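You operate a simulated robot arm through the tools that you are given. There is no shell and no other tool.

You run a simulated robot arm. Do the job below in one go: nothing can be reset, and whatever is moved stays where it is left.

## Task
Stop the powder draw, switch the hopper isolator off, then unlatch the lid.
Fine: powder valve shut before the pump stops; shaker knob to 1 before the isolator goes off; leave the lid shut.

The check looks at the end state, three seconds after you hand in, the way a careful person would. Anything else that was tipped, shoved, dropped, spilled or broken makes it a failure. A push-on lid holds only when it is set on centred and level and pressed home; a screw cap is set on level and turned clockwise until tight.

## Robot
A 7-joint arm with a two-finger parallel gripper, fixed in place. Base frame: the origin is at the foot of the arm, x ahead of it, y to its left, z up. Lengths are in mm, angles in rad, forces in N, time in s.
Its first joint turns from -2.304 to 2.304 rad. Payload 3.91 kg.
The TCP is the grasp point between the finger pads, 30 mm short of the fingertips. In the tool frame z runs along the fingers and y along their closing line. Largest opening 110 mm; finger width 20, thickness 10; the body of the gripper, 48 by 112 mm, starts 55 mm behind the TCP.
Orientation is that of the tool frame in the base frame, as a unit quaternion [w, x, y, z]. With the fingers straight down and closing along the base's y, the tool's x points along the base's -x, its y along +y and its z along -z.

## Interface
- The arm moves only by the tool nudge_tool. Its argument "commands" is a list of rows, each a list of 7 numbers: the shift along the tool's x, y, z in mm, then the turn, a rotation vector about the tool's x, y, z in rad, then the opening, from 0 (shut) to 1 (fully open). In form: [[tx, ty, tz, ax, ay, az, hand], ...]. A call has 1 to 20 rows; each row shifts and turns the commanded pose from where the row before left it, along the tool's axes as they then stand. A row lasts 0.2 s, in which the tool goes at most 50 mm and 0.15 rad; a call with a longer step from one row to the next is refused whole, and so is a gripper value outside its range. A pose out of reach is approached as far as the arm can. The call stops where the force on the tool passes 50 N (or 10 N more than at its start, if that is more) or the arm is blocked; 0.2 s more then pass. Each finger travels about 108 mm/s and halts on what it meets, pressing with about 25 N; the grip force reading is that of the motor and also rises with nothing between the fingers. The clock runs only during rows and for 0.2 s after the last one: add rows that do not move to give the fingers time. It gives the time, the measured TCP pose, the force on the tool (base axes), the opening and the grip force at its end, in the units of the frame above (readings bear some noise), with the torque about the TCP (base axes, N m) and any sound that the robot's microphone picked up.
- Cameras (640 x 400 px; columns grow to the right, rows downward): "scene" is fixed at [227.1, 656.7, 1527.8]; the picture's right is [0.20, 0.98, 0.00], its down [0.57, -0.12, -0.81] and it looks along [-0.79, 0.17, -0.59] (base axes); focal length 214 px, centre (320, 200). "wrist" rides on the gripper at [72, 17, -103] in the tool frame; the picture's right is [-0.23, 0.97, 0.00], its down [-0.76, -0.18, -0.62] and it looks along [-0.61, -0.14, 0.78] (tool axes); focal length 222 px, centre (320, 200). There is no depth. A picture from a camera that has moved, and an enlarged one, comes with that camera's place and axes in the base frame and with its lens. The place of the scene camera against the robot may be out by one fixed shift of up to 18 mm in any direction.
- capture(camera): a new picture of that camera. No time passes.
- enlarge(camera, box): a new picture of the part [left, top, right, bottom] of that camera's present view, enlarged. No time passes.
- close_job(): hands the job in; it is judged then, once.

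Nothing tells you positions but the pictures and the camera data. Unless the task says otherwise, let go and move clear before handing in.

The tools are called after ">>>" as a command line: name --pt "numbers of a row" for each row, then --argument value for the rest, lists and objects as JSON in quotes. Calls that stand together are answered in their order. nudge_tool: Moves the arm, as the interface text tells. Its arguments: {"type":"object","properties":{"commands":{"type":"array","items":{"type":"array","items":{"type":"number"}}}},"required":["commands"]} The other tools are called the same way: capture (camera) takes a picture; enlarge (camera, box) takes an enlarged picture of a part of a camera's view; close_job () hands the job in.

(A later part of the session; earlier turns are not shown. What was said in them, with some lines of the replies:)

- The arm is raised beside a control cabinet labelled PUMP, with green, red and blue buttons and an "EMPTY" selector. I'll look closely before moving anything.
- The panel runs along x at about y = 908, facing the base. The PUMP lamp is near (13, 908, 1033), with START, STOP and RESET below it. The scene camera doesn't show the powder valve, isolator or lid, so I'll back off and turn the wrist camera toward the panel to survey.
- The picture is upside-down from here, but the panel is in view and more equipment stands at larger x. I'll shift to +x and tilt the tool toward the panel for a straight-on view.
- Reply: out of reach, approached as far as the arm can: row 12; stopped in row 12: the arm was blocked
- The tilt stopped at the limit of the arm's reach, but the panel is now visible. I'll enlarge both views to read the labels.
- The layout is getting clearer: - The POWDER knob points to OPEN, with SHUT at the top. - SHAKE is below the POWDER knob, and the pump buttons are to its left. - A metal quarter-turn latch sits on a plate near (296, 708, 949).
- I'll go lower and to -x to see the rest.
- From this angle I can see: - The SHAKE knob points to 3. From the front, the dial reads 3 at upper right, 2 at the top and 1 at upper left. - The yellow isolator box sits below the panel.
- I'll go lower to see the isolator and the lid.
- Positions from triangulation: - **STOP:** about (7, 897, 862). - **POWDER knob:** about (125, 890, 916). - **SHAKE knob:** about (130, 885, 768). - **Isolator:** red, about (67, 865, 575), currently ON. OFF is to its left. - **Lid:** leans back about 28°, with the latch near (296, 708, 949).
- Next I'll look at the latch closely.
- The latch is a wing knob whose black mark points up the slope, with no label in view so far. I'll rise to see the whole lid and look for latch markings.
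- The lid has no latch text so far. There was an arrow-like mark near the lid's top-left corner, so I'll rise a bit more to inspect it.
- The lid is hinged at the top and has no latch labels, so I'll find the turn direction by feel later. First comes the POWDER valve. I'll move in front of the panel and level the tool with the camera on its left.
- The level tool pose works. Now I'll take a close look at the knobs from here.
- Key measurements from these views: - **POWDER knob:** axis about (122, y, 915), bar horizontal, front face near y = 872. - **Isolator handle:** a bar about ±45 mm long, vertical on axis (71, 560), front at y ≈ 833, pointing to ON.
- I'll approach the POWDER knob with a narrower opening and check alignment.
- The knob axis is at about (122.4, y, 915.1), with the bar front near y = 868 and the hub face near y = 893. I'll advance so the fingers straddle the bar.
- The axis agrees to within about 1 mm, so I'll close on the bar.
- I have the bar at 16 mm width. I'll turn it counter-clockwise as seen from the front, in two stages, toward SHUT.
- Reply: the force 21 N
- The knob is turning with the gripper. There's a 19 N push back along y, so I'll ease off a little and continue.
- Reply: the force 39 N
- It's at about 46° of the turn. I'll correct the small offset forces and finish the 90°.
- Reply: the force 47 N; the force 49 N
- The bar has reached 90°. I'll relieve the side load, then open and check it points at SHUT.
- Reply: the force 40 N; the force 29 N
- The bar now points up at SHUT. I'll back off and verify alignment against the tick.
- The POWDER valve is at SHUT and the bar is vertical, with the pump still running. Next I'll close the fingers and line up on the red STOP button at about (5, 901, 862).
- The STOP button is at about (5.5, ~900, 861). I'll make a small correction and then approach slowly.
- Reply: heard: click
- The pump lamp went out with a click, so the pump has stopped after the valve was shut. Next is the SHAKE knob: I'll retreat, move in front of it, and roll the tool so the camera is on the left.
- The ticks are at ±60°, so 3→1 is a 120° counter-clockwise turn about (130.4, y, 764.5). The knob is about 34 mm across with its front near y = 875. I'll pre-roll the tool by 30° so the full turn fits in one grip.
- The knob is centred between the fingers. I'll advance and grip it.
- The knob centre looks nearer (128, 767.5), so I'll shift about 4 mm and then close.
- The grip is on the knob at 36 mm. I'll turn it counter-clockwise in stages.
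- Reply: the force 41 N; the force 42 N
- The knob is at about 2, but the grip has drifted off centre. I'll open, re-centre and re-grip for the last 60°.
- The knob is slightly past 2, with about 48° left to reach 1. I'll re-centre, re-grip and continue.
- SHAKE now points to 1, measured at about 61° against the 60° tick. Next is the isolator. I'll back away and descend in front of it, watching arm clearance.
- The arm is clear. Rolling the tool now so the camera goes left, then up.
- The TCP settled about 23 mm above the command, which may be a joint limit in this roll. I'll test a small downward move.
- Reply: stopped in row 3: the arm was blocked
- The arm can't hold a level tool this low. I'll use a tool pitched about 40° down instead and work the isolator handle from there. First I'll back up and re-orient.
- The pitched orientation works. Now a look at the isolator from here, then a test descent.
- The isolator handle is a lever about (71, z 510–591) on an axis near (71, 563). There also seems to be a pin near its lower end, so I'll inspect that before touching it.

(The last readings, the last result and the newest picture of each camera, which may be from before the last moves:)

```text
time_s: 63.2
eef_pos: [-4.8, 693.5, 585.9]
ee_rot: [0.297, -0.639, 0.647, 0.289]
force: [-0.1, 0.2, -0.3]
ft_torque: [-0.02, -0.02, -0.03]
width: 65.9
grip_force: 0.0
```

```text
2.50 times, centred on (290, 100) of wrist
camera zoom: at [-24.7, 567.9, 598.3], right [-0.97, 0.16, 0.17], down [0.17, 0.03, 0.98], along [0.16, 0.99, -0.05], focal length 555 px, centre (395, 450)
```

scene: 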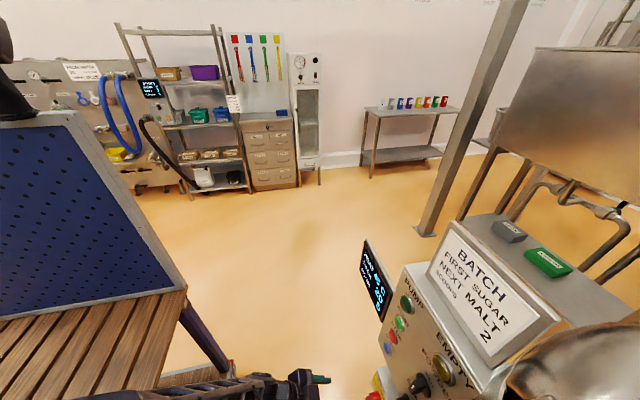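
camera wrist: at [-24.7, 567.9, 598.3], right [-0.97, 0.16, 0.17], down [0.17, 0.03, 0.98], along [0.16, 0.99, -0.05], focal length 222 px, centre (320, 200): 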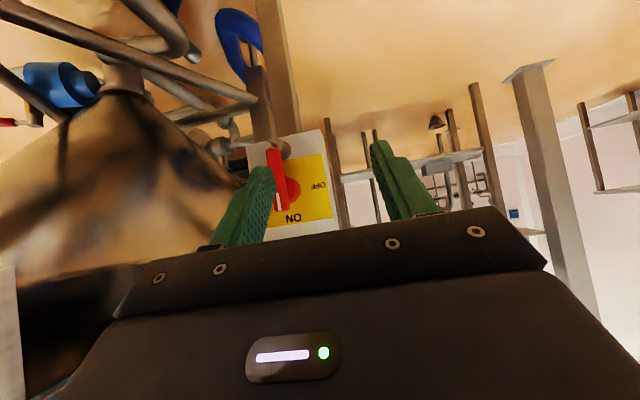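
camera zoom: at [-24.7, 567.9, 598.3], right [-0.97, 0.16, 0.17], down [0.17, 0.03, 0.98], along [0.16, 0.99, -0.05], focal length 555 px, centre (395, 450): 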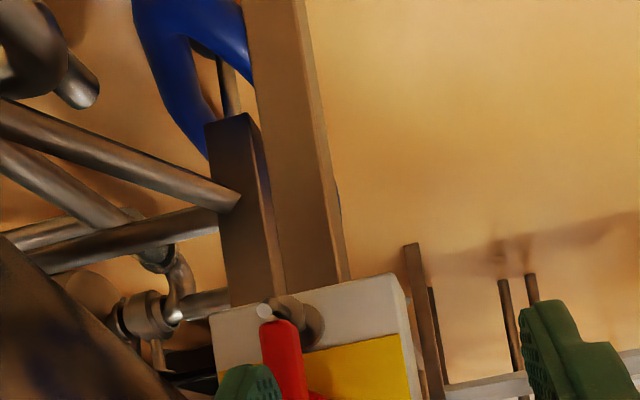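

>>> nudge_tool --pt "-9.6 -15 -8 0 0 0 0.6" --pt "-9.6 -15 -8 0 0 0 0.6" --pt "0 0 25 0 0 0 0.6" --pt "0 0 25 0 0 0 0.6" --pt "0 0 0 0 0 0 0.6"

>>> enlarge --camera "wrist" --box '[220, 40, 420, 190]'

```text
time_s: 64.4
eef_pos: [23.9, 730.4, 576.1]
ee_rot: [0.298, -0.64, 0.647, 0.289]
force: [-0.4, -0.2, 0.1]
ft_torque: [-0.03, 0.01, 0.0]
width: 66.3
grip_force: 0.0
```

```text
2.67 times, centred on (320, 115) of wrist
camera zoom: at [5.7, 604.4, 588.7], right [-0.97, 0.16, 0.17], down [0.17, 0.03, 0.98], along [0.16, 0.99, -0.05], focal length 592 px, centre (320, 427)
```

zoom: 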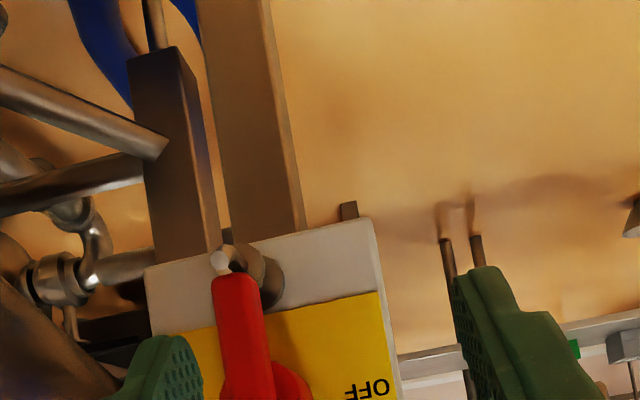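

The pin sits just below the lever end and should clear a counter-clockwise swing. With closed fingers I'll push the lever's short top end (the marked end) left and then down, from a pose up and to the right of it. Moving there first.

>>> nudge_tool --pt "-21.2 -0.2 -18.4 0 0 0 0.3" --pt "-21.2 -0.2 -18.4 0 0 0 0" --pt "-21.2 -0.2 -18.4 0 0 0 0" --pt "-9.9 -18.8 11.6 0 0 0 0" --pt "-9.9 -18.8 11.6 0 0 0 0" --pt "-9.9 -18.8 11.6 0 0 0 0" --pt "-9.9 -18.8 11.6 0 0 0 0" --pt "0 0 0 0 0 0 0"

>>> capture --camera "wrist"

>>> enlarge --camera "wrist" --box '[240, 20, 420, 150]'

```text
time_s: 66.2
eef_pos: [101.2, 792.8, 662.1]
ee_rot: [0.297, -0.639, 0.647, 0.289]
force: [0.3, 0.3, 0.5]
ft_torque: [0.01, -0.04, -0.01]
width: 0.0
grip_force: 24.8
```

```text
taken
camera wrist: at [82.2, 666.5, 673.9], right [-0.97, 0.16, 0.17], down [0.17, 0.03, 0.98], along [0.16, 0.99, -0.05], focal length 222 px, centre (320, 200)
```

wrist: 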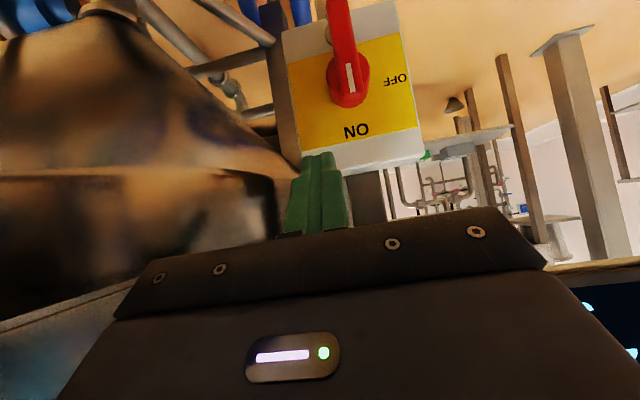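

```text
3.08 times, centred on (330, 85) of wrist
camera zoom: at [82.2, 666.5, 673.9], right [-0.97, 0.16, 0.17], down [0.17, 0.03, 0.98], along [0.16, 0.99, -0.05], focal length 684 px, centre (289, 554)
```

zoom: 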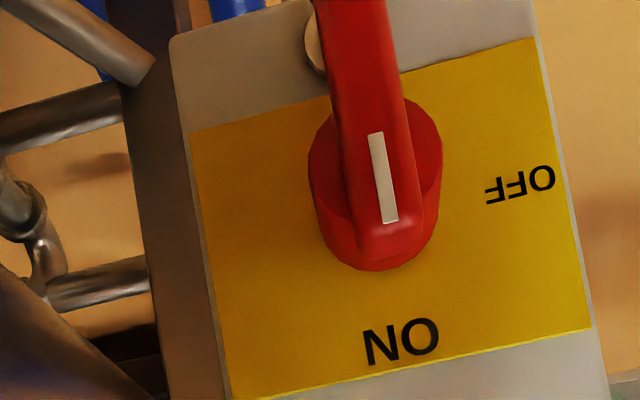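

Lever geometry is refined: axis (71.3, 563.7), lever half-width about 8.5, depth y 837–854, and the short end reaches z ≈ 590. I'll bring the closed fingertip to the right of the top end.

>>> nudge_tool --pt "5.9 1.9 20.8 0 0 0 0" --pt "5.9 1.9 20.8 0 0 0 0" --pt "5.9 1.9 20.8 0 0 0 0" --pt "0 0 0 0 0 0 0"

>>> enlarge --camera "wrist" --box '[230, 60, 430, 230]'

```text
time_s: 67.2
eef_pos: [98.2, 829.3, 608.2]
ee_rot: [0.297, -0.64, 0.647, 0.289]
force: [0.3, 0.0, 0.0]
ft_torque: [0.0, -0.01, 0.04]
width: 0.2
grip_force: 25.0
```

```text
2.35 times, centred on (330, 145) of wrist
camera zoom: at [78.8, 703.9, 620.9], right [-0.97, 0.16, 0.17], down [0.17, 0.03, 0.98], along [0.16, 0.99, -0.05], focal length 523 px, centre (296, 329)
```

zoom: 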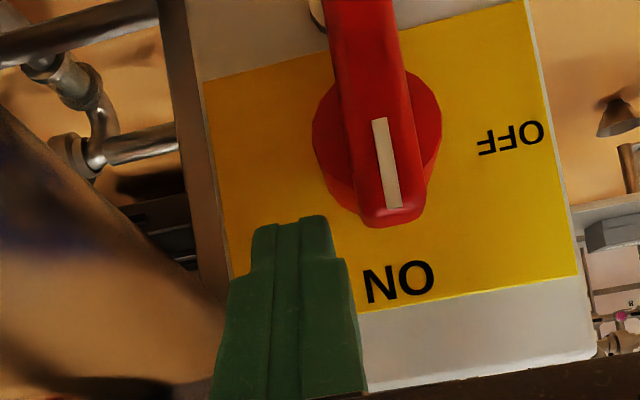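

The fingertip is beside the top of the lever. I'll lower it 4 mm and then push left gently.

>>> nudge_tool --pt "3.0 0 2.6 0 0 0 0" --pt "-0.4 5 -0.4 0 0 0 0" --pt "-0.4 5 -0.4 0 0 0 0" --pt "-0.4 4 -0.4 0 0 0 0" --pt "-0.4 4 -0.4 0 0 0 0"

>>> enlarge --camera "wrist" --box '[230, 60, 430, 230]'

```text
time_s: 68.4
eef_pos: [78.7, 827.1, 608.5]
ee_rot: [0.297, -0.639, 0.648, 0.288]
force: [-0.7, -0.6, 0.2]
ft_torque: [-0.02, -0.01, -0.03]
width: 0.0
grip_force: 24.8
```

```text
2.35 times, centred on (330, 145) of wrist
camera zoom: at [60.1, 702.0, 620.0], right [-0.97, 0.16, 0.17], down [0.17, 0.03, 0.98], along [0.16, 0.99, -0.06], focal length 523 px, centre (296, 329)
```

zoom: 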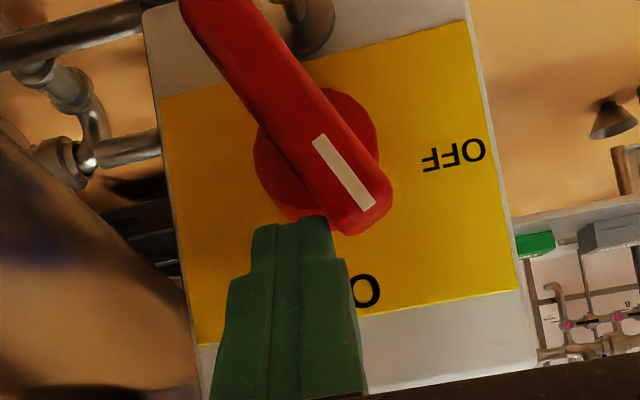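

The lever is swinging easily toward OFF, about 30° so far. Continuing along the arc.

>>> nudge_tool --pt "0 4 -0.1 0 0 0 0" --pt "0.8 4 0.6 0 0 0 0" --pt "1.5 4 1.3 0 0 0 0" --pt "2.3 3 2 0 0 0 0"

>>> enlarge --camera "wrist" --box '[230, 60, 430, 230]'

```text
time_s: 69.4
eef_pos: [64.6, 829.0, 601.3]
ee_rot: [0.298, -0.639, 0.648, 0.289]
force: [-0.3, -0.5, 1.5]
ft_torque: [-0.01, 0.0, -0.04]
width: 0.1
grip_force: 24.8
```

```text
2.35 times, centred on (330, 145) of wrist
camera zoom: at [45.9, 702.6, 613.5], right [-0.97, 0.16, 0.17], down [0.17, 0.03, 0.98], along [0.16, 0.99, -0.06], focal length 523 px, centre (296, 329)
```

zoom: 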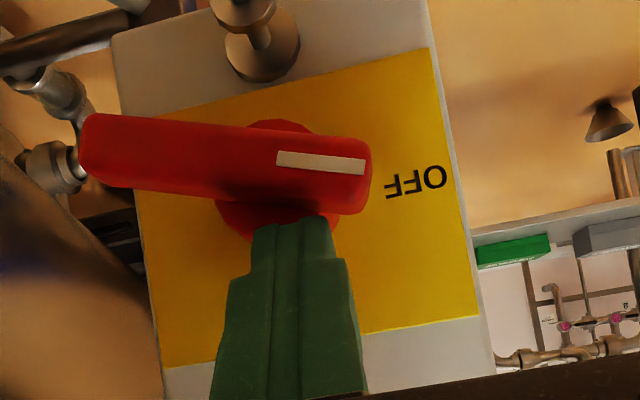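

The lever is about 72° around, so a little more left and down.

>>> nudge_tool --pt "1.9 4 1.6 0 0 0 0" --pt "1.9 3 1.6 0 0 0 0" --pt "1.5 2 1.3 0 0 0 0"

>>> enlarge --camera "wrist" --box '[230, 60, 430, 230]'

```text
time_s: 70.2
eef_pos: [57.4, 829.4, 595.9]
ee_rot: [0.298, -0.639, 0.648, 0.29]
force: [6.8, -4.9, 21.0]
ft_torque: [0.21, -0.16, -0.15]
width: 0.2
grip_force: 24.8
```

```text
2.35 times, centred on (330, 145) of wrist
camera zoom: at [37.9, 703.5, 608.0], right [-0.97, 0.17, 0.17], down [0.17, 0.02, 0.98], along [0.16, 0.99, -0.05], focal length 523 px, centre (296, 329)
```

zoom: 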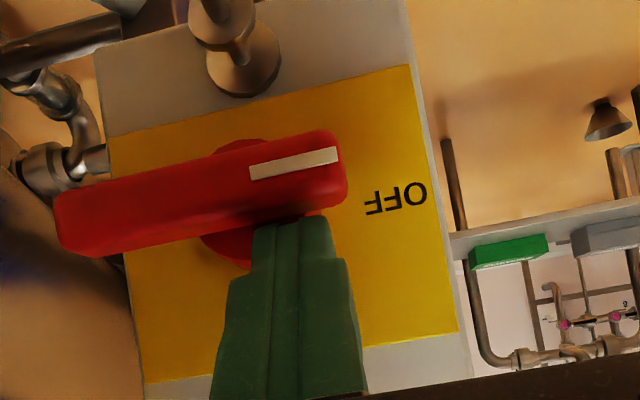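

The lever is horizontal with its mark pointing at OFF, and it is firm against its stop. I'll lift off, retreat and verify.

>>> nudge_tool --pt "-7.5 0 -6.5 0 0 0 0" --pt "-7.5 0 -6.5 0 0 0 0" --pt "0 0 -25 0 0 0 0" --pt "0 0 -30 0 0 0 0.3" --pt "-7.5 0 -36 0 0 0 0.5" --pt "0 0 0 0 0 0 0.5"

>>> capture --camera "wrist"

>>> enlarge --camera "wrist" --box '[220, 0, 440, 150]'

>>> enlarge --camera "scene" --box '[330, 280, 510, 400]'

```text
time_s: 71.6
eef_pos: [52.1, 764.7, 681.2]
ee_rot: [0.298, -0.639, 0.647, 0.29]
force: [0.2, 0.3, 0.4]
ft_torque: [0.0, -0.04, -0.03]
width: 55.0
grip_force: 0.0
```

```text
taken
camera wrist: at [33.1, 639.8, 693.1], right [-0.97, 0.16, 0.17], down [0.17, 0.03, 0.98], along [0.16, 0.99, -0.05], focal length 222 px, centre (320, 200)
```

wrist: 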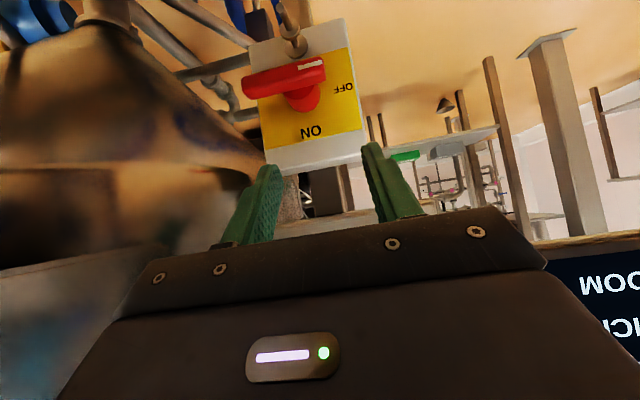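

```text
2.67 times, centred on (330, 75) of wrist
camera zoom: at [33.1, 639.8, 693.1], right [-0.97, 0.16, 0.17], down [0.17, 0.03, 0.98], along [0.16, 0.99, -0.05], focal length 592 px, centre (293, 533)
```

zoom: 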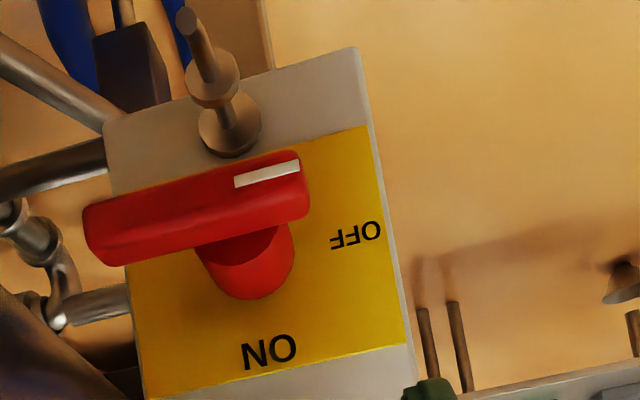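

```text
3.33 times, centred on (420, 340) of scene
camera zoom: at [227.1, 656.7, 1527.8], right [0.2, 0.98, 0.0], down [0.57, -0.12, -0.81], along [-0.79, 0.17, -0.59], focal length 715 px, centre (-13, -267)
```

zoom: 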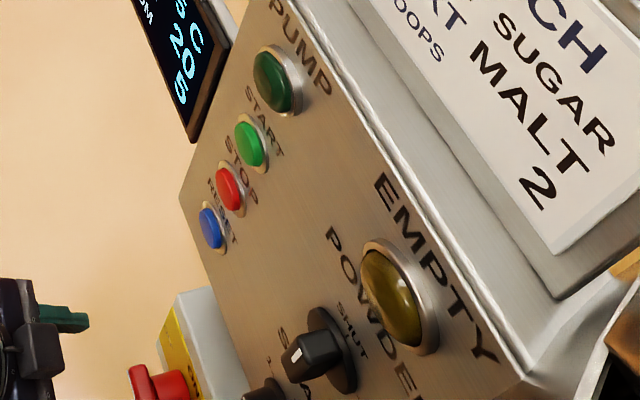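

Isolator OFF is confirmed. I also noticed blue and red fittings under the hopper, so I'll make sure the panel's POWDER knob is the only powder valve.

>>> enlarge --camera "wrist" --box '[0, 0, 260, 150]'

>>> nudge_tool --pt "19 -10 16 0 0 0 0.5" --pt "19 -10 16 0 0 0 0.5" --pt "0 0 -30 0 0 0 0.5" --pt "0 0 -30 0 0 0 0.5" --pt "19 0 16 0 0 0 0.5"

>>> capture --camera "wrist"

>>> enlarge --camera "wrist" --box '[0, 0, 300, 180]'

```text
2.46 times, centred on (130, 75) of wrist
camera zoom: at [33.1, 639.8, 693.1], right [-0.97, 0.16, 0.17], down [0.17, 0.03, 0.98], along [0.16, 0.99, -0.05], focal length 547 px, centre (788, 508)
```

zoom: 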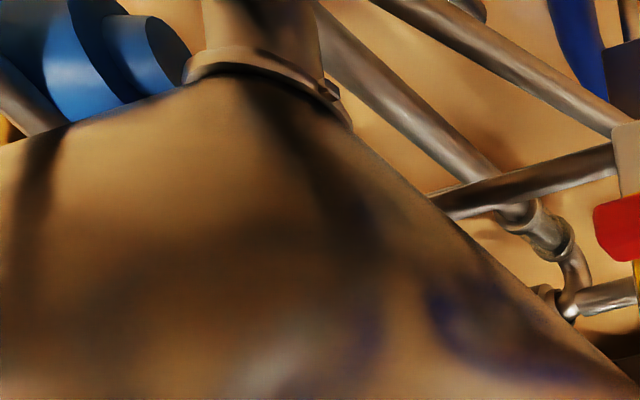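

```text
time_s: 72.8
eef_pos: [72.7, 718.7, 646.9]
ee_rot: [0.298, -0.639, 0.647, 0.289]
force: [0.0, -0.5, 0.1]
ft_torque: [-0.02, -0.03, 0.0]
width: 55.0
grip_force: 0.0
```

```text
taken
camera wrist: at [54.4, 593.1, 660.2], right [-0.97, 0.16, 0.17], down [0.17, 0.03, 0.98], along [0.16, 0.99, -0.05], focal length 222 px, centre (320, 200)
```

wrist: 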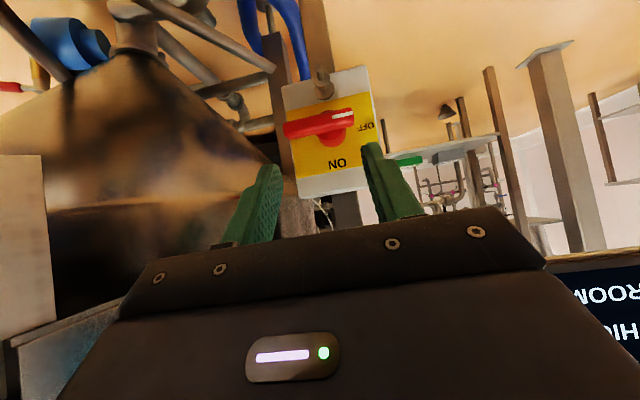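

```text
2.13 times, centred on (150, 90) of wrist
camera zoom: at [54.4, 593.1, 660.2], right [-0.97, 0.16, 0.17], down [0.17, 0.03, 0.98], along [0.16, 0.99, -0.05], focal length 474 px, centre (683, 435)
```

zoom: 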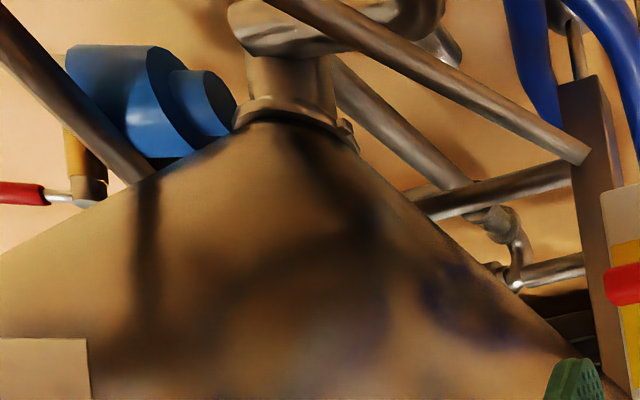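

Nothing else there looks like a powder valve: I see the blue shaker motor and some service piping, which I'll leave alone. Now the lid latch. I'll go up clear of the shelf, then across to face it square to the lid.

>>> nudge_tool --pt "-21.2 -0.4 -31.6 0 0 0 0.5" --pt "-21.2 -0.4 -31.6 0 0 0 0.5" --pt "-21.2 -0.4 -31.6 0 0 0 0.5" --pt "-21.2 -0.4 -31.6 0 0 0 0.5" --pt "-21.2 -0.4 -31.6 0 0 0 0.5" --pt "-21.2 -0.4 -31.6 0 0 0 0.5" --pt "-21.2 -0.4 -31.6 0 0 0 0.5" --pt "-21.2 -0.4 -31.6 0 0 0 0.5" --pt "-21.2 -0.4 -31.6 0 0 0 0.5"

>>> nudge_tool --pt "-0.15 -38.7 0.6 0 0 0 0.5" --pt "-0.15 -38.7 0.6 0 0 0 0.5" --pt "-0.15 -38.7 0.6 0 0 0 0.5" --pt "-0.15 -38.7 0.6 0 0 0 0.5" --pt "-0.15 -38.7 0.6 0 0 0 0.5" --pt "-0.15 -38.7 0.6 0 0 0 0.5" --pt "0 0 0 0 -0.11 0 0.5" --pt "0 0 0 0 -0.11 0 0.5" --pt "0 0 0 0 0 0 0.5"

>>> capture --camera "wrist"

>>> enlarge --camera "wrist" --box '[220, 40, 420, 190]'

```text
time_s: 74.8
eef_pos: [73.2, 626.0, 974.6]
ee_rot: [0.297, -0.639, 0.648, 0.288]
force: [-0.5, 0.4, 0.0]
ft_torque: [0.02, 0.01, 0.03]
width: 55.1
grip_force: 0.1
```

```text
time_s: 76.8
eef_pos: [304.4, 627.1, 974.5]
ee_rot: [0.366, -0.604, 0.611, 0.358]
force: [-0.2, 0.1, 0.5]
ft_torque: [-0.04, 0.02, 0.01]
width: 54.9
grip_force: 0.2
```

```text
taken
camera wrist: at [286.0, 501.0, 959.7], right [-0.97, 0.12, 0.19], down [0.17, -0.19, 0.97], along [0.16, 0.97, 0.16], focal length 222 px, centre (320, 200)
```

wrist: 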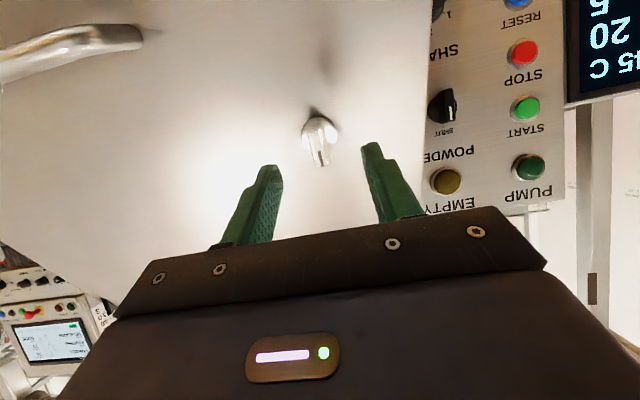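

```text
2.67 times, centred on (320, 115) of wrist
camera zoom: at [286.0, 501.0, 959.7], right [-0.97, 0.12, 0.19], down [0.17, -0.19, 0.97], along [0.16, 0.97, 0.16], focal length 592 px, centre (320, 427)
```

zoom: 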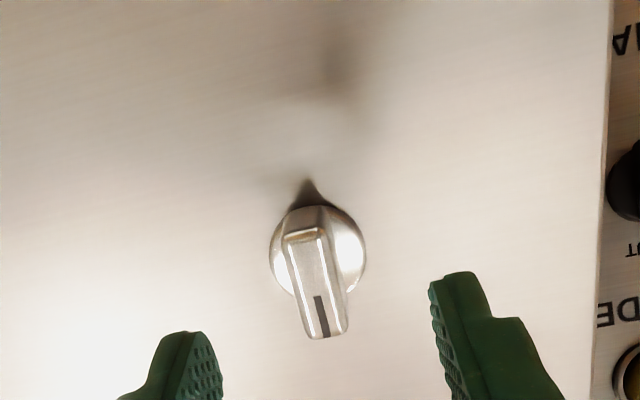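

The latch axis at the lid is about (311, 730, 931), with its wing standing ~30 mm proud. I'll align with it and move partway in.

>>> nudge_tool --pt "-5 -3.2 10 0 0 0 0.5" --pt "-5 -3.2 15 0 0 0 0.5" --pt "0 0 15 0 0 0 0.5" --pt "0 0 0 0 0 0 0.5"

>>> enlarge --camera "wrist" --box '[200, 60, 440, 230]'

```text
time_s: 77.8
eef_pos: [312.8, 667.6, 963.9]
ee_rot: [0.367, -0.603, 0.611, 0.358]
force: [-0.1, 0.2, -0.8]
ft_torque: [0.0, -0.02, 0.0]
width: 55.0
grip_force: 0.1
```

```text
2.35 times, centred on (320, 145) of wrist
camera zoom: at [294.0, 541.8, 949.0], right [-0.97, 0.12, 0.19], down [0.17, -0.19, 0.97], along [0.16, 0.97, 0.16], focal length 523 px, centre (320, 329)
```

zoom: 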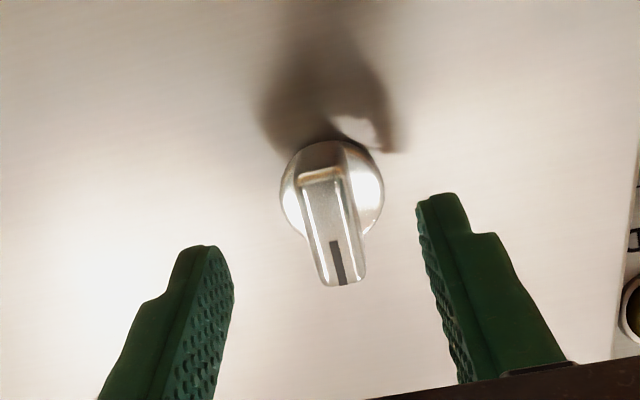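

>>> nudge_tool --pt "0 3 10 0 0 0 0.5" --pt "0 0 10 0 0 0 0.5" --pt "0 0 9 0 0 0 0.5" --pt "0 0 0 0 0 0 0.5"

>>> enlarge --camera "wrist" --box '[200, 60, 440, 230]'

```text
time_s: 78.8
eef_pos: [310.4, 694.0, 952.2]
ee_rot: [0.367, -0.603, 0.611, 0.358]
force: [0.3, -0.1, 0.8]
ft_torque: [0.01, -0.01, 0.03]
width: 55.1
grip_force: 0.0
```

```text
2.35 times, centred on (320, 145) of wrist
camera zoom: at [291.3, 568.1, 936.1], right [-0.97, 0.12, 0.19], down [0.17, -0.19, 0.97], along [0.16, 0.97, 0.16], focal length 523 px, centre (320, 329)
```

zoom: 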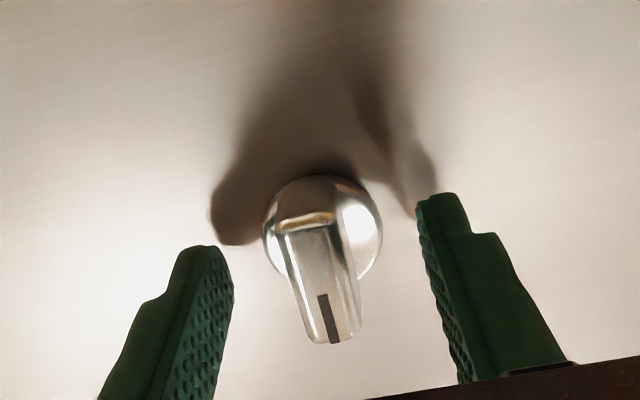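

The alignment matches the good POWDER grip, so I'm closing on the wing.

>>> nudge_tool --pt "0 0 1 0 0 0 0.3" --pt "0 0 0 0 0 0 0.1" --pt "0 0 0 0 0 0 0" --pt "0 0 0 0 0 0 0"

>>> enlarge --camera "wrist" --box '[200, 60, 440, 230]'

```text
time_s: 79.8
eef_pos: [310.1, 693.0, 950.7]
ee_rot: [0.366, -0.604, 0.611, 0.358]
force: [2.6, 0.5, -0.1]
ft_torque: [-0.13, 0.43, 0.89]
width: 15.9
grip_force: 45.2
```

```text
2.35 times, centred on (320, 145) of wrist
camera zoom: at [291.1, 568.1, 935.1], right [-0.97, 0.12, 0.19], down [0.17, -0.19, 0.97], along [0.16, 0.97, 0.16], focal length 523 px, centre (320, 329)
```

zoom: 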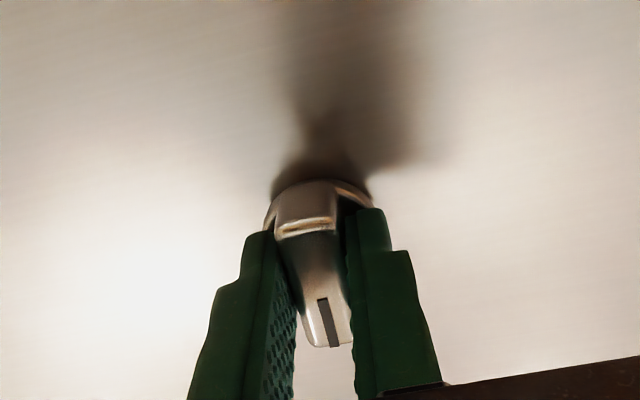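

It's gripped at 16 mm. I'll feel for the turn direction with a small clockwise test first.

>>> nudge_tool --pt "0 0 0 0 0 0.06 0" --pt "0 0 0 0 0 0.06 0" --pt "0 0 0 0 0 0 0"

>>> enlarge --camera "wrist" --box '[200, 60, 440, 230]'

```text
time_s: 80.6
eef_pos: [310.0, 692.5, 949.2]
ee_rot: [0.344, -0.565, 0.647, 0.379]
force: [3.1, 4.6, 0.5]
ft_torque: [-0.32, 0.46, 0.93]
width: 16.2
grip_force: 45.2
```

```text
2.35 times, centred on (320, 145) of wrist
camera zoom: at [282.3, 569.5, 937.3], right [-0.94, 0.18, 0.3], down [0.26, -0.2, 0.94], along [0.23, 0.96, 0.14], focal length 523 px, centre (320, 329)
```

zoom: 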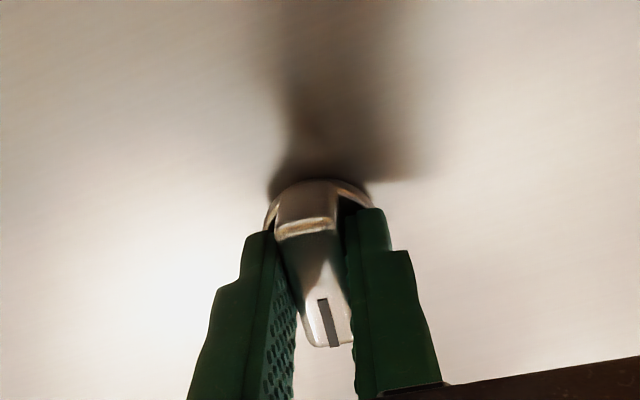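

It turns freely clockwise with almost no torque. Continuing in stages.

>>> nudge_tool --pt "0 0 0 0 0 0.1 0" --pt "0 0 0 0 0 0.1 0" --pt "0 0 0 0 0 0.1 0" --pt "0 0 0 0 0 0.1 0" --pt "0 0 0 0 0 0.1 0"

>>> enlarge --camera "wrist" --box '[200, 60, 440, 230]'

```text
time_s: 81.8
eef_pos: [308.9, 691.8, 951.2]
ee_rot: [0.239, -0.389, 0.766, 0.452]
force: [-11.1, 4.5, 4.8]
ft_torque: [-0.2, 0.76, 1.46]
width: 16.5
grip_force: 45.4
```

```text
2.35 times, centred on (320, 145) of wrist
camera zoom: at [251.6, 579.4, 956.1], right [-0.66, 0.37, 0.66], down [0.58, -0.31, 0.75], along [0.48, 0.88, -0.01], focal length 523 px, centre (320, 329)
```

zoom: 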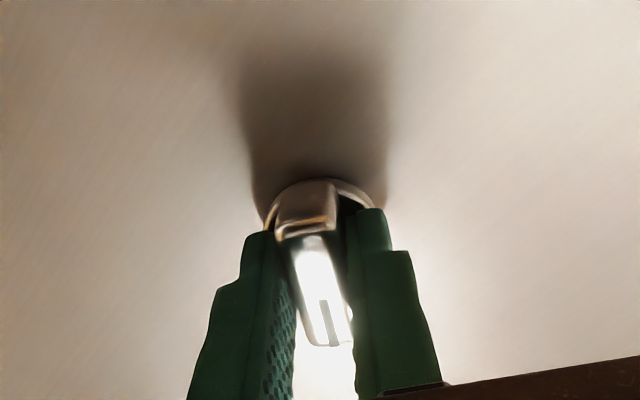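

>>> nudge_tool --pt "0 0 0 0 0 0.1 0" --pt "0 0 0 0 0 0.1 0" --pt "0 0 0 0 0 0.1 0" --pt "0 0 0 0 0 0.1 0" --pt "0 0 0 0 0 0.1 0"

>>> enlarge --camera "wrist" --box '[200, 60, 440, 230]'

```text
time_s: 83.0
eef_pos: [308.0, 693.6, 951.3]
ee_rot: [0.121, -0.187, 0.838, 0.498]
force: [-25.0, 0.5, 15.5]
ft_torque: [0.82, 0.77, 1.56]
width: 16.1
grip_force: 44.7
```

```text
2.35 times, centred on (320, 145) of wrist
camera zoom: at [234.6, 595.8, 984.8], right [-0.22, 0.47, 0.86], down [0.75, -0.48, 0.45], along [0.62, 0.74, -0.25], focal length 523 px, centre (320, 329)
```

zoom: 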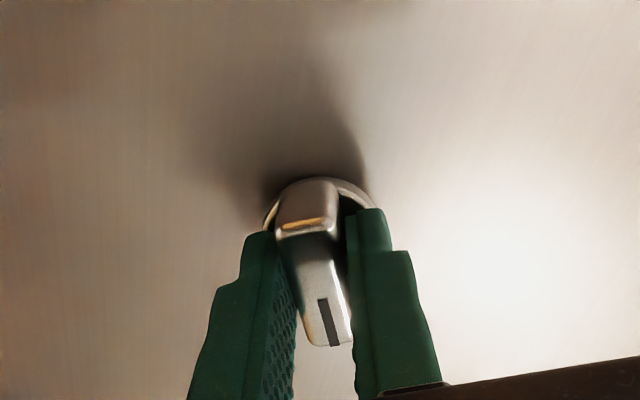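

>>> nudge_tool --pt "0.6 0.8 0 0 0 0.09 0" --pt "0 0 0 0 0 0.09 0" --pt "0 0 0 0 0 0.09 0" --pt "0 0 0 0 0 0.09 0" --pt "0 0 0 0 0 0.09 0" --pt "0 0 0 0 0 0 0"

>>> enlarge --camera "wrist" --box '[200, 60, 440, 230]'

```text
time_s: 84.4
eef_pos: [307.6, 693.8, 950.9]
ee_rot: [0.007, 0.005, 0.858, 0.513]
force: [-11.5, 22.9, 29.6]
ft_torque: [1.69, 0.25, 0.83]
width: 16.1
grip_force: 44.9
```

```text
2.35 times, centred on (320, 145) of wrist
camera zoom: at [234.5, 611.7, 1014.5], right [0.23, 0.46, 0.86], down [0.75, -0.65, 0.14], along [0.62, 0.61, -0.49], focal length 523 px, centre (320, 329)
```

zoom: 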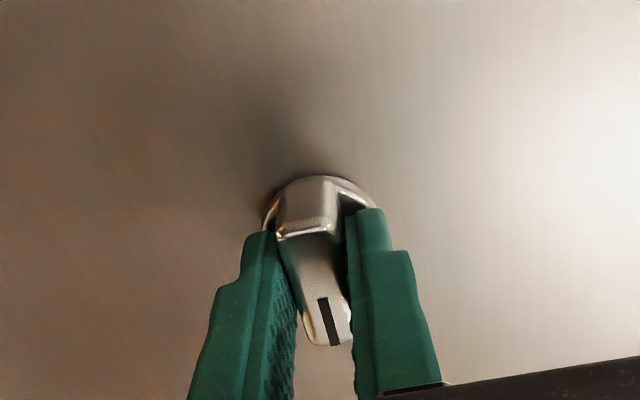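

It's turned 90°. A tiny further test will show whether it has reached its stop.

>>> nudge_tool --pt "0 0.8 0 0 0 0.05 0" --pt "0 0 0 0 0 0.05 0" --pt "0 0 0 0 0 0 0"

>>> enlarge --camera "wrist" --box '[200, 60, 440, 230]'

```text
time_s: 85.2
eef_pos: [308.5, 693.7, 952.7]
ee_rot: [-0.019, 0.048, 0.858, 0.511]
force: [-8.8, 14.0, 28.7]
ft_torque: [1.65, -0.87, 0.88]
width: 17.6
grip_force: 44.9
```

```text
2.35 times, centred on (320, 145) of wrist
camera zoom: at [237.1, 615.3, 1020.9], right [0.33, 0.44, 0.83], down [0.73, -0.68, 0.08], along [0.6, 0.58, -0.55], focal length 523 px, centre (320, 329)
```

zoom: 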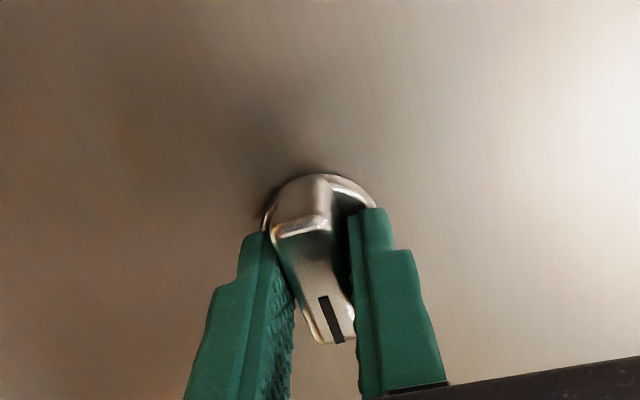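

Torque jumped at 90°, so the latch is at its open stop. I'll ease back to relieve the load, then open and retreat straight out so I don't pull the lid.

>>> nudge_tool --pt "0 0 0 0 0 -0.05 0" --pt "0 0 0 0 0 -0.05 0" --pt "0 0 0 0 0 0 0"

```text
time_s: 86.0
eef_pos: [309.3, 693.8, 952.6]
ee_rot: [0.007, 0.005, 0.859, 0.513]
force: [1.8, 4.2, 37.4]
ft_torque: [1.7, -0.2, -0.22]
width: 16.0
grip_force: 45.1
```

>>> nudge_tool --pt "0 2 -0.3 0 0 0 0" --pt "0 0 0 0 0 0 0"

```text
time_s: 86.6
eef_pos: [310.3, 694.6, 951.0]
ee_rot: [0.007, 0.006, 0.859, 0.512]
force: [9.0, -4.3, 21.1]
ft_torque: [1.39, -0.61, -0.95]
width: 16.2
grip_force: 44.7
```

>>> nudge_tool --pt "0 1.5 0 0 0 0 0" --pt "0 0 0 0 0 0 0.1" --pt "0 0 0 0 0 0 0.3" --pt "0 0 0 0 0 0 0.55" --pt "0 0 0 0 0 0 0.55"

>>> enlarge --camera "wrist" --box '[200, 60, 440, 230]'

```text
time_s: 87.8
eef_pos: [307.8, 696.1, 954.0]
ee_rot: [0.006, 0.006, 0.859, 0.512]
force: [0.1, -0.2, 0.8]
ft_torque: [0.0, 0.0, 0.0]
width: 60.5
grip_force: 0.0
```

```text
2.35 times, centred on (320, 145) of wrist
camera zoom: at [235.0, 613.1, 1015.9], right [0.23, 0.46, 0.86], down [0.75, -0.64, 0.14], along [0.62, 0.61, -0.49], focal length 523 px, centre (320, 329)
```

zoom: 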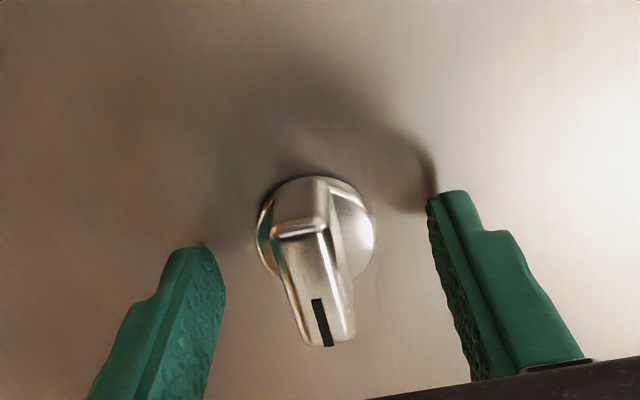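

The latch stays at 90° after release. Retreating straight back to verify the lid is still shut.

>>> nudge_tool --pt "0 0 -20 0 0 0 0.55" --pt "0 0 -25 0 0 0 0.55" --pt "0 0 -30 0 0 0 0.55" --pt "0 0 -30 0 0 0 0.55" --pt "0 0 0 0 0 0 0.55"

>>> capture --camera "wrist"

>>> enlarge --camera "wrist" --box '[220, 40, 420, 190]'

>>> capture --camera "scene"

```text
time_s: 89.0
eef_pos: [310.1, 602.0, 1002.8]
ee_rot: [0.006, 0.006, 0.859, 0.512]
force: [-0.2, -0.1, 0.6]
ft_torque: [-0.02, 0.0, 0.05]
width: 60.5
grip_force: 0.1
```

```text
taken
camera wrist: at [237.0, 521.0, 1066.3], right [0.23, 0.46, 0.86], down [0.75, -0.64, 0.14], along [0.62, 0.61, -0.49], focal length 222 px, centre (320, 200)
```

wrist: 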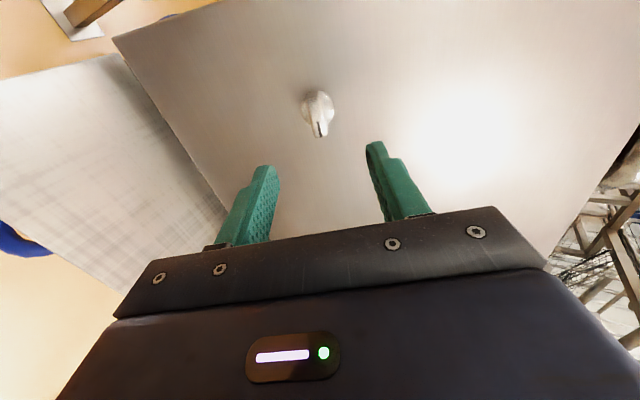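

```text
2.67 times, centred on (320, 115) of wrist
camera zoom: at [237.0, 521.0, 1066.3], right [0.23, 0.46, 0.86], down [0.75, -0.64, 0.14], along [0.62, 0.61, -0.49], focal length 592 px, centre (320, 427)
```

zoom: 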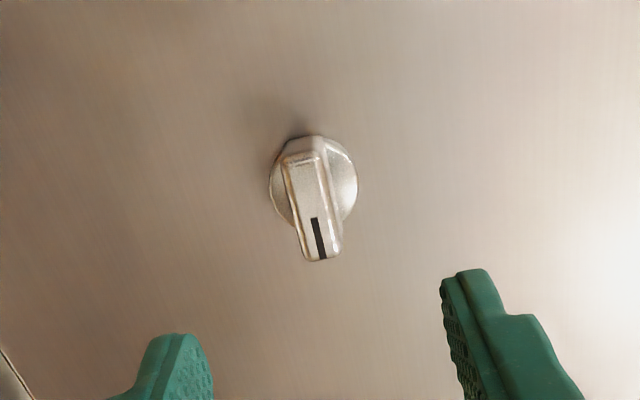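

```text
taken
```

scene: 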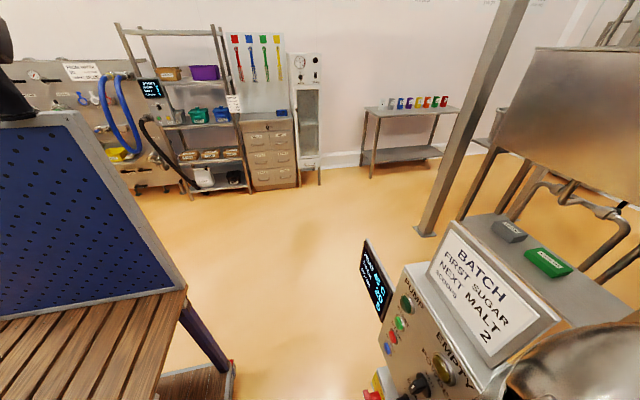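

The latch mark points to +x, and the lid corner is still at (209, 651, 784), unchanged, so the lid is shut. I'll move clear and take a last look at the whole panel.

>>> nudge_tool --pt "37 0 0 0 0 0 0.55" --pt "37 0 0 0 0 0 0.55" --pt "37 0 0 0 0 0 0.55" --pt "37 0 0 0 0 0 0.55" --pt "37 0 0 0 0 0 0.55" --pt "37 0 0 0 0 0 0.55" --pt "37 0 0 0 0 0 0.55" --pt "0 0 0 0 0 0 0.55"

>>> capture --camera "wrist"

>>> enlarge --camera "wrist" --box '[200, 20, 460, 190]'

>>> enlarge --camera "scene" --box '[330, 280, 510, 400]'

```text
time_s: 90.8
eef_pos: [48.4, 609.6, 1004.2]
ee_rot: [0.006, 0.005, 0.859, 0.512]
force: [0.0, 0.4, 0.0]
ft_torque: [-0.02, -0.01, 0.01]
width: 60.5
grip_force: 0.1
```

```text
taken
camera wrist: at [-25.3, 526.8, 1067.1], right [0.23, 0.46, 0.86], down [0.75, -0.64, 0.14], along [0.62, 0.61, -0.49], focal length 222 px, centre (320, 200)
```

wrist: 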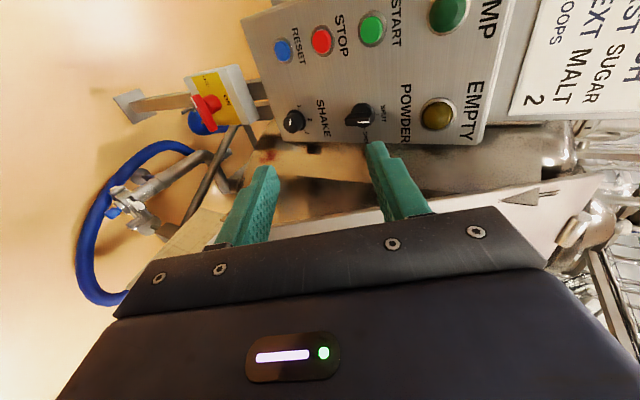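

```text
2.35 times, centred on (330, 105) of wrist
camera zoom: at [-25.3, 526.8, 1067.1], right [0.23, 0.46, 0.86], down [0.75, -0.64, 0.14], along [0.62, 0.61, -0.49], focal length 523 px, centre (296, 424)
```

zoom: 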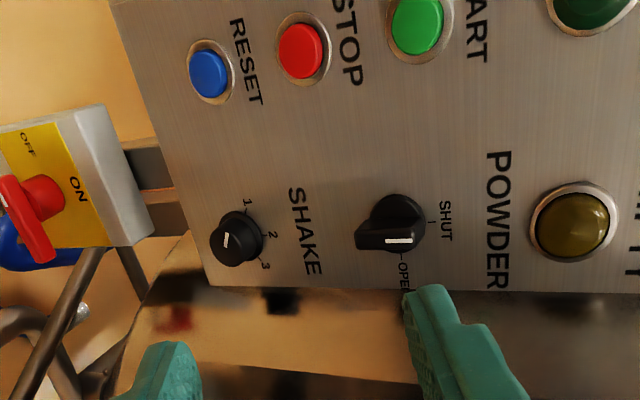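

```text
3.33 times, centred on (420, 340) of scene
camera zoom: at [227.1, 656.7, 1527.8], right [0.2, 0.98, 0.0], down [0.57, -0.12, -0.81], along [-0.79, 0.17, -0.59], focal length 715 px, centre (-13, -267)
```

zoom: 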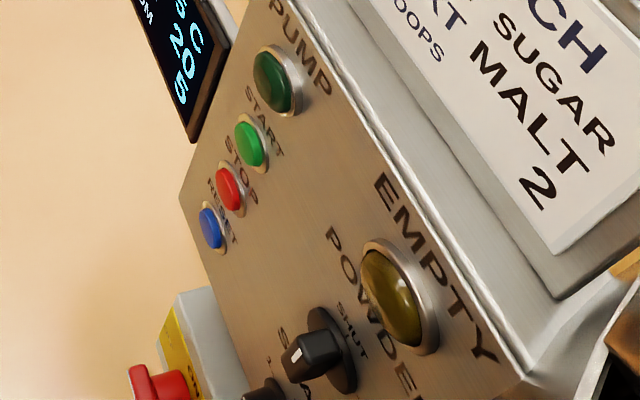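

From the final view:
- POWDER points to SHUT.
- The pump lamp is off.
- SHAKE points to 1.
- The isolator is at OFF.
- The latch is turned to its open stop, and the lid is shut.

The gripper is empty and well clear, so I'm handing in.

>>> close_job

```text
The job is handed in.
```

I've handed the job in with every step done in the order you asked. I don't have the check's result.

1. **Powder valve:** the POWDER knob was turned from OPEN to SHUT while the pump was still running.
2. **Pump:** I pressed STOP, heard a click, and the PUMP lamp went out.
3. **Shaker:** the SHAKE knob was turned from 3 to 1.
4. **Hopper isolator:** the red lever was pushed from ON to OFF, up against its stop. The switch has no "hopper" label. I took it as the hopper's because it is the only isolator beside the hopper and panel.
5. **Lid:** the latch was turned 90° clockwise to its stop. It has no markings, so I found the opening direction by feel. The lid stayed shut, with its lower corner where it was before.

In the last pictures nothing else had been moved. The gripper was empty and well clear when I handed in.
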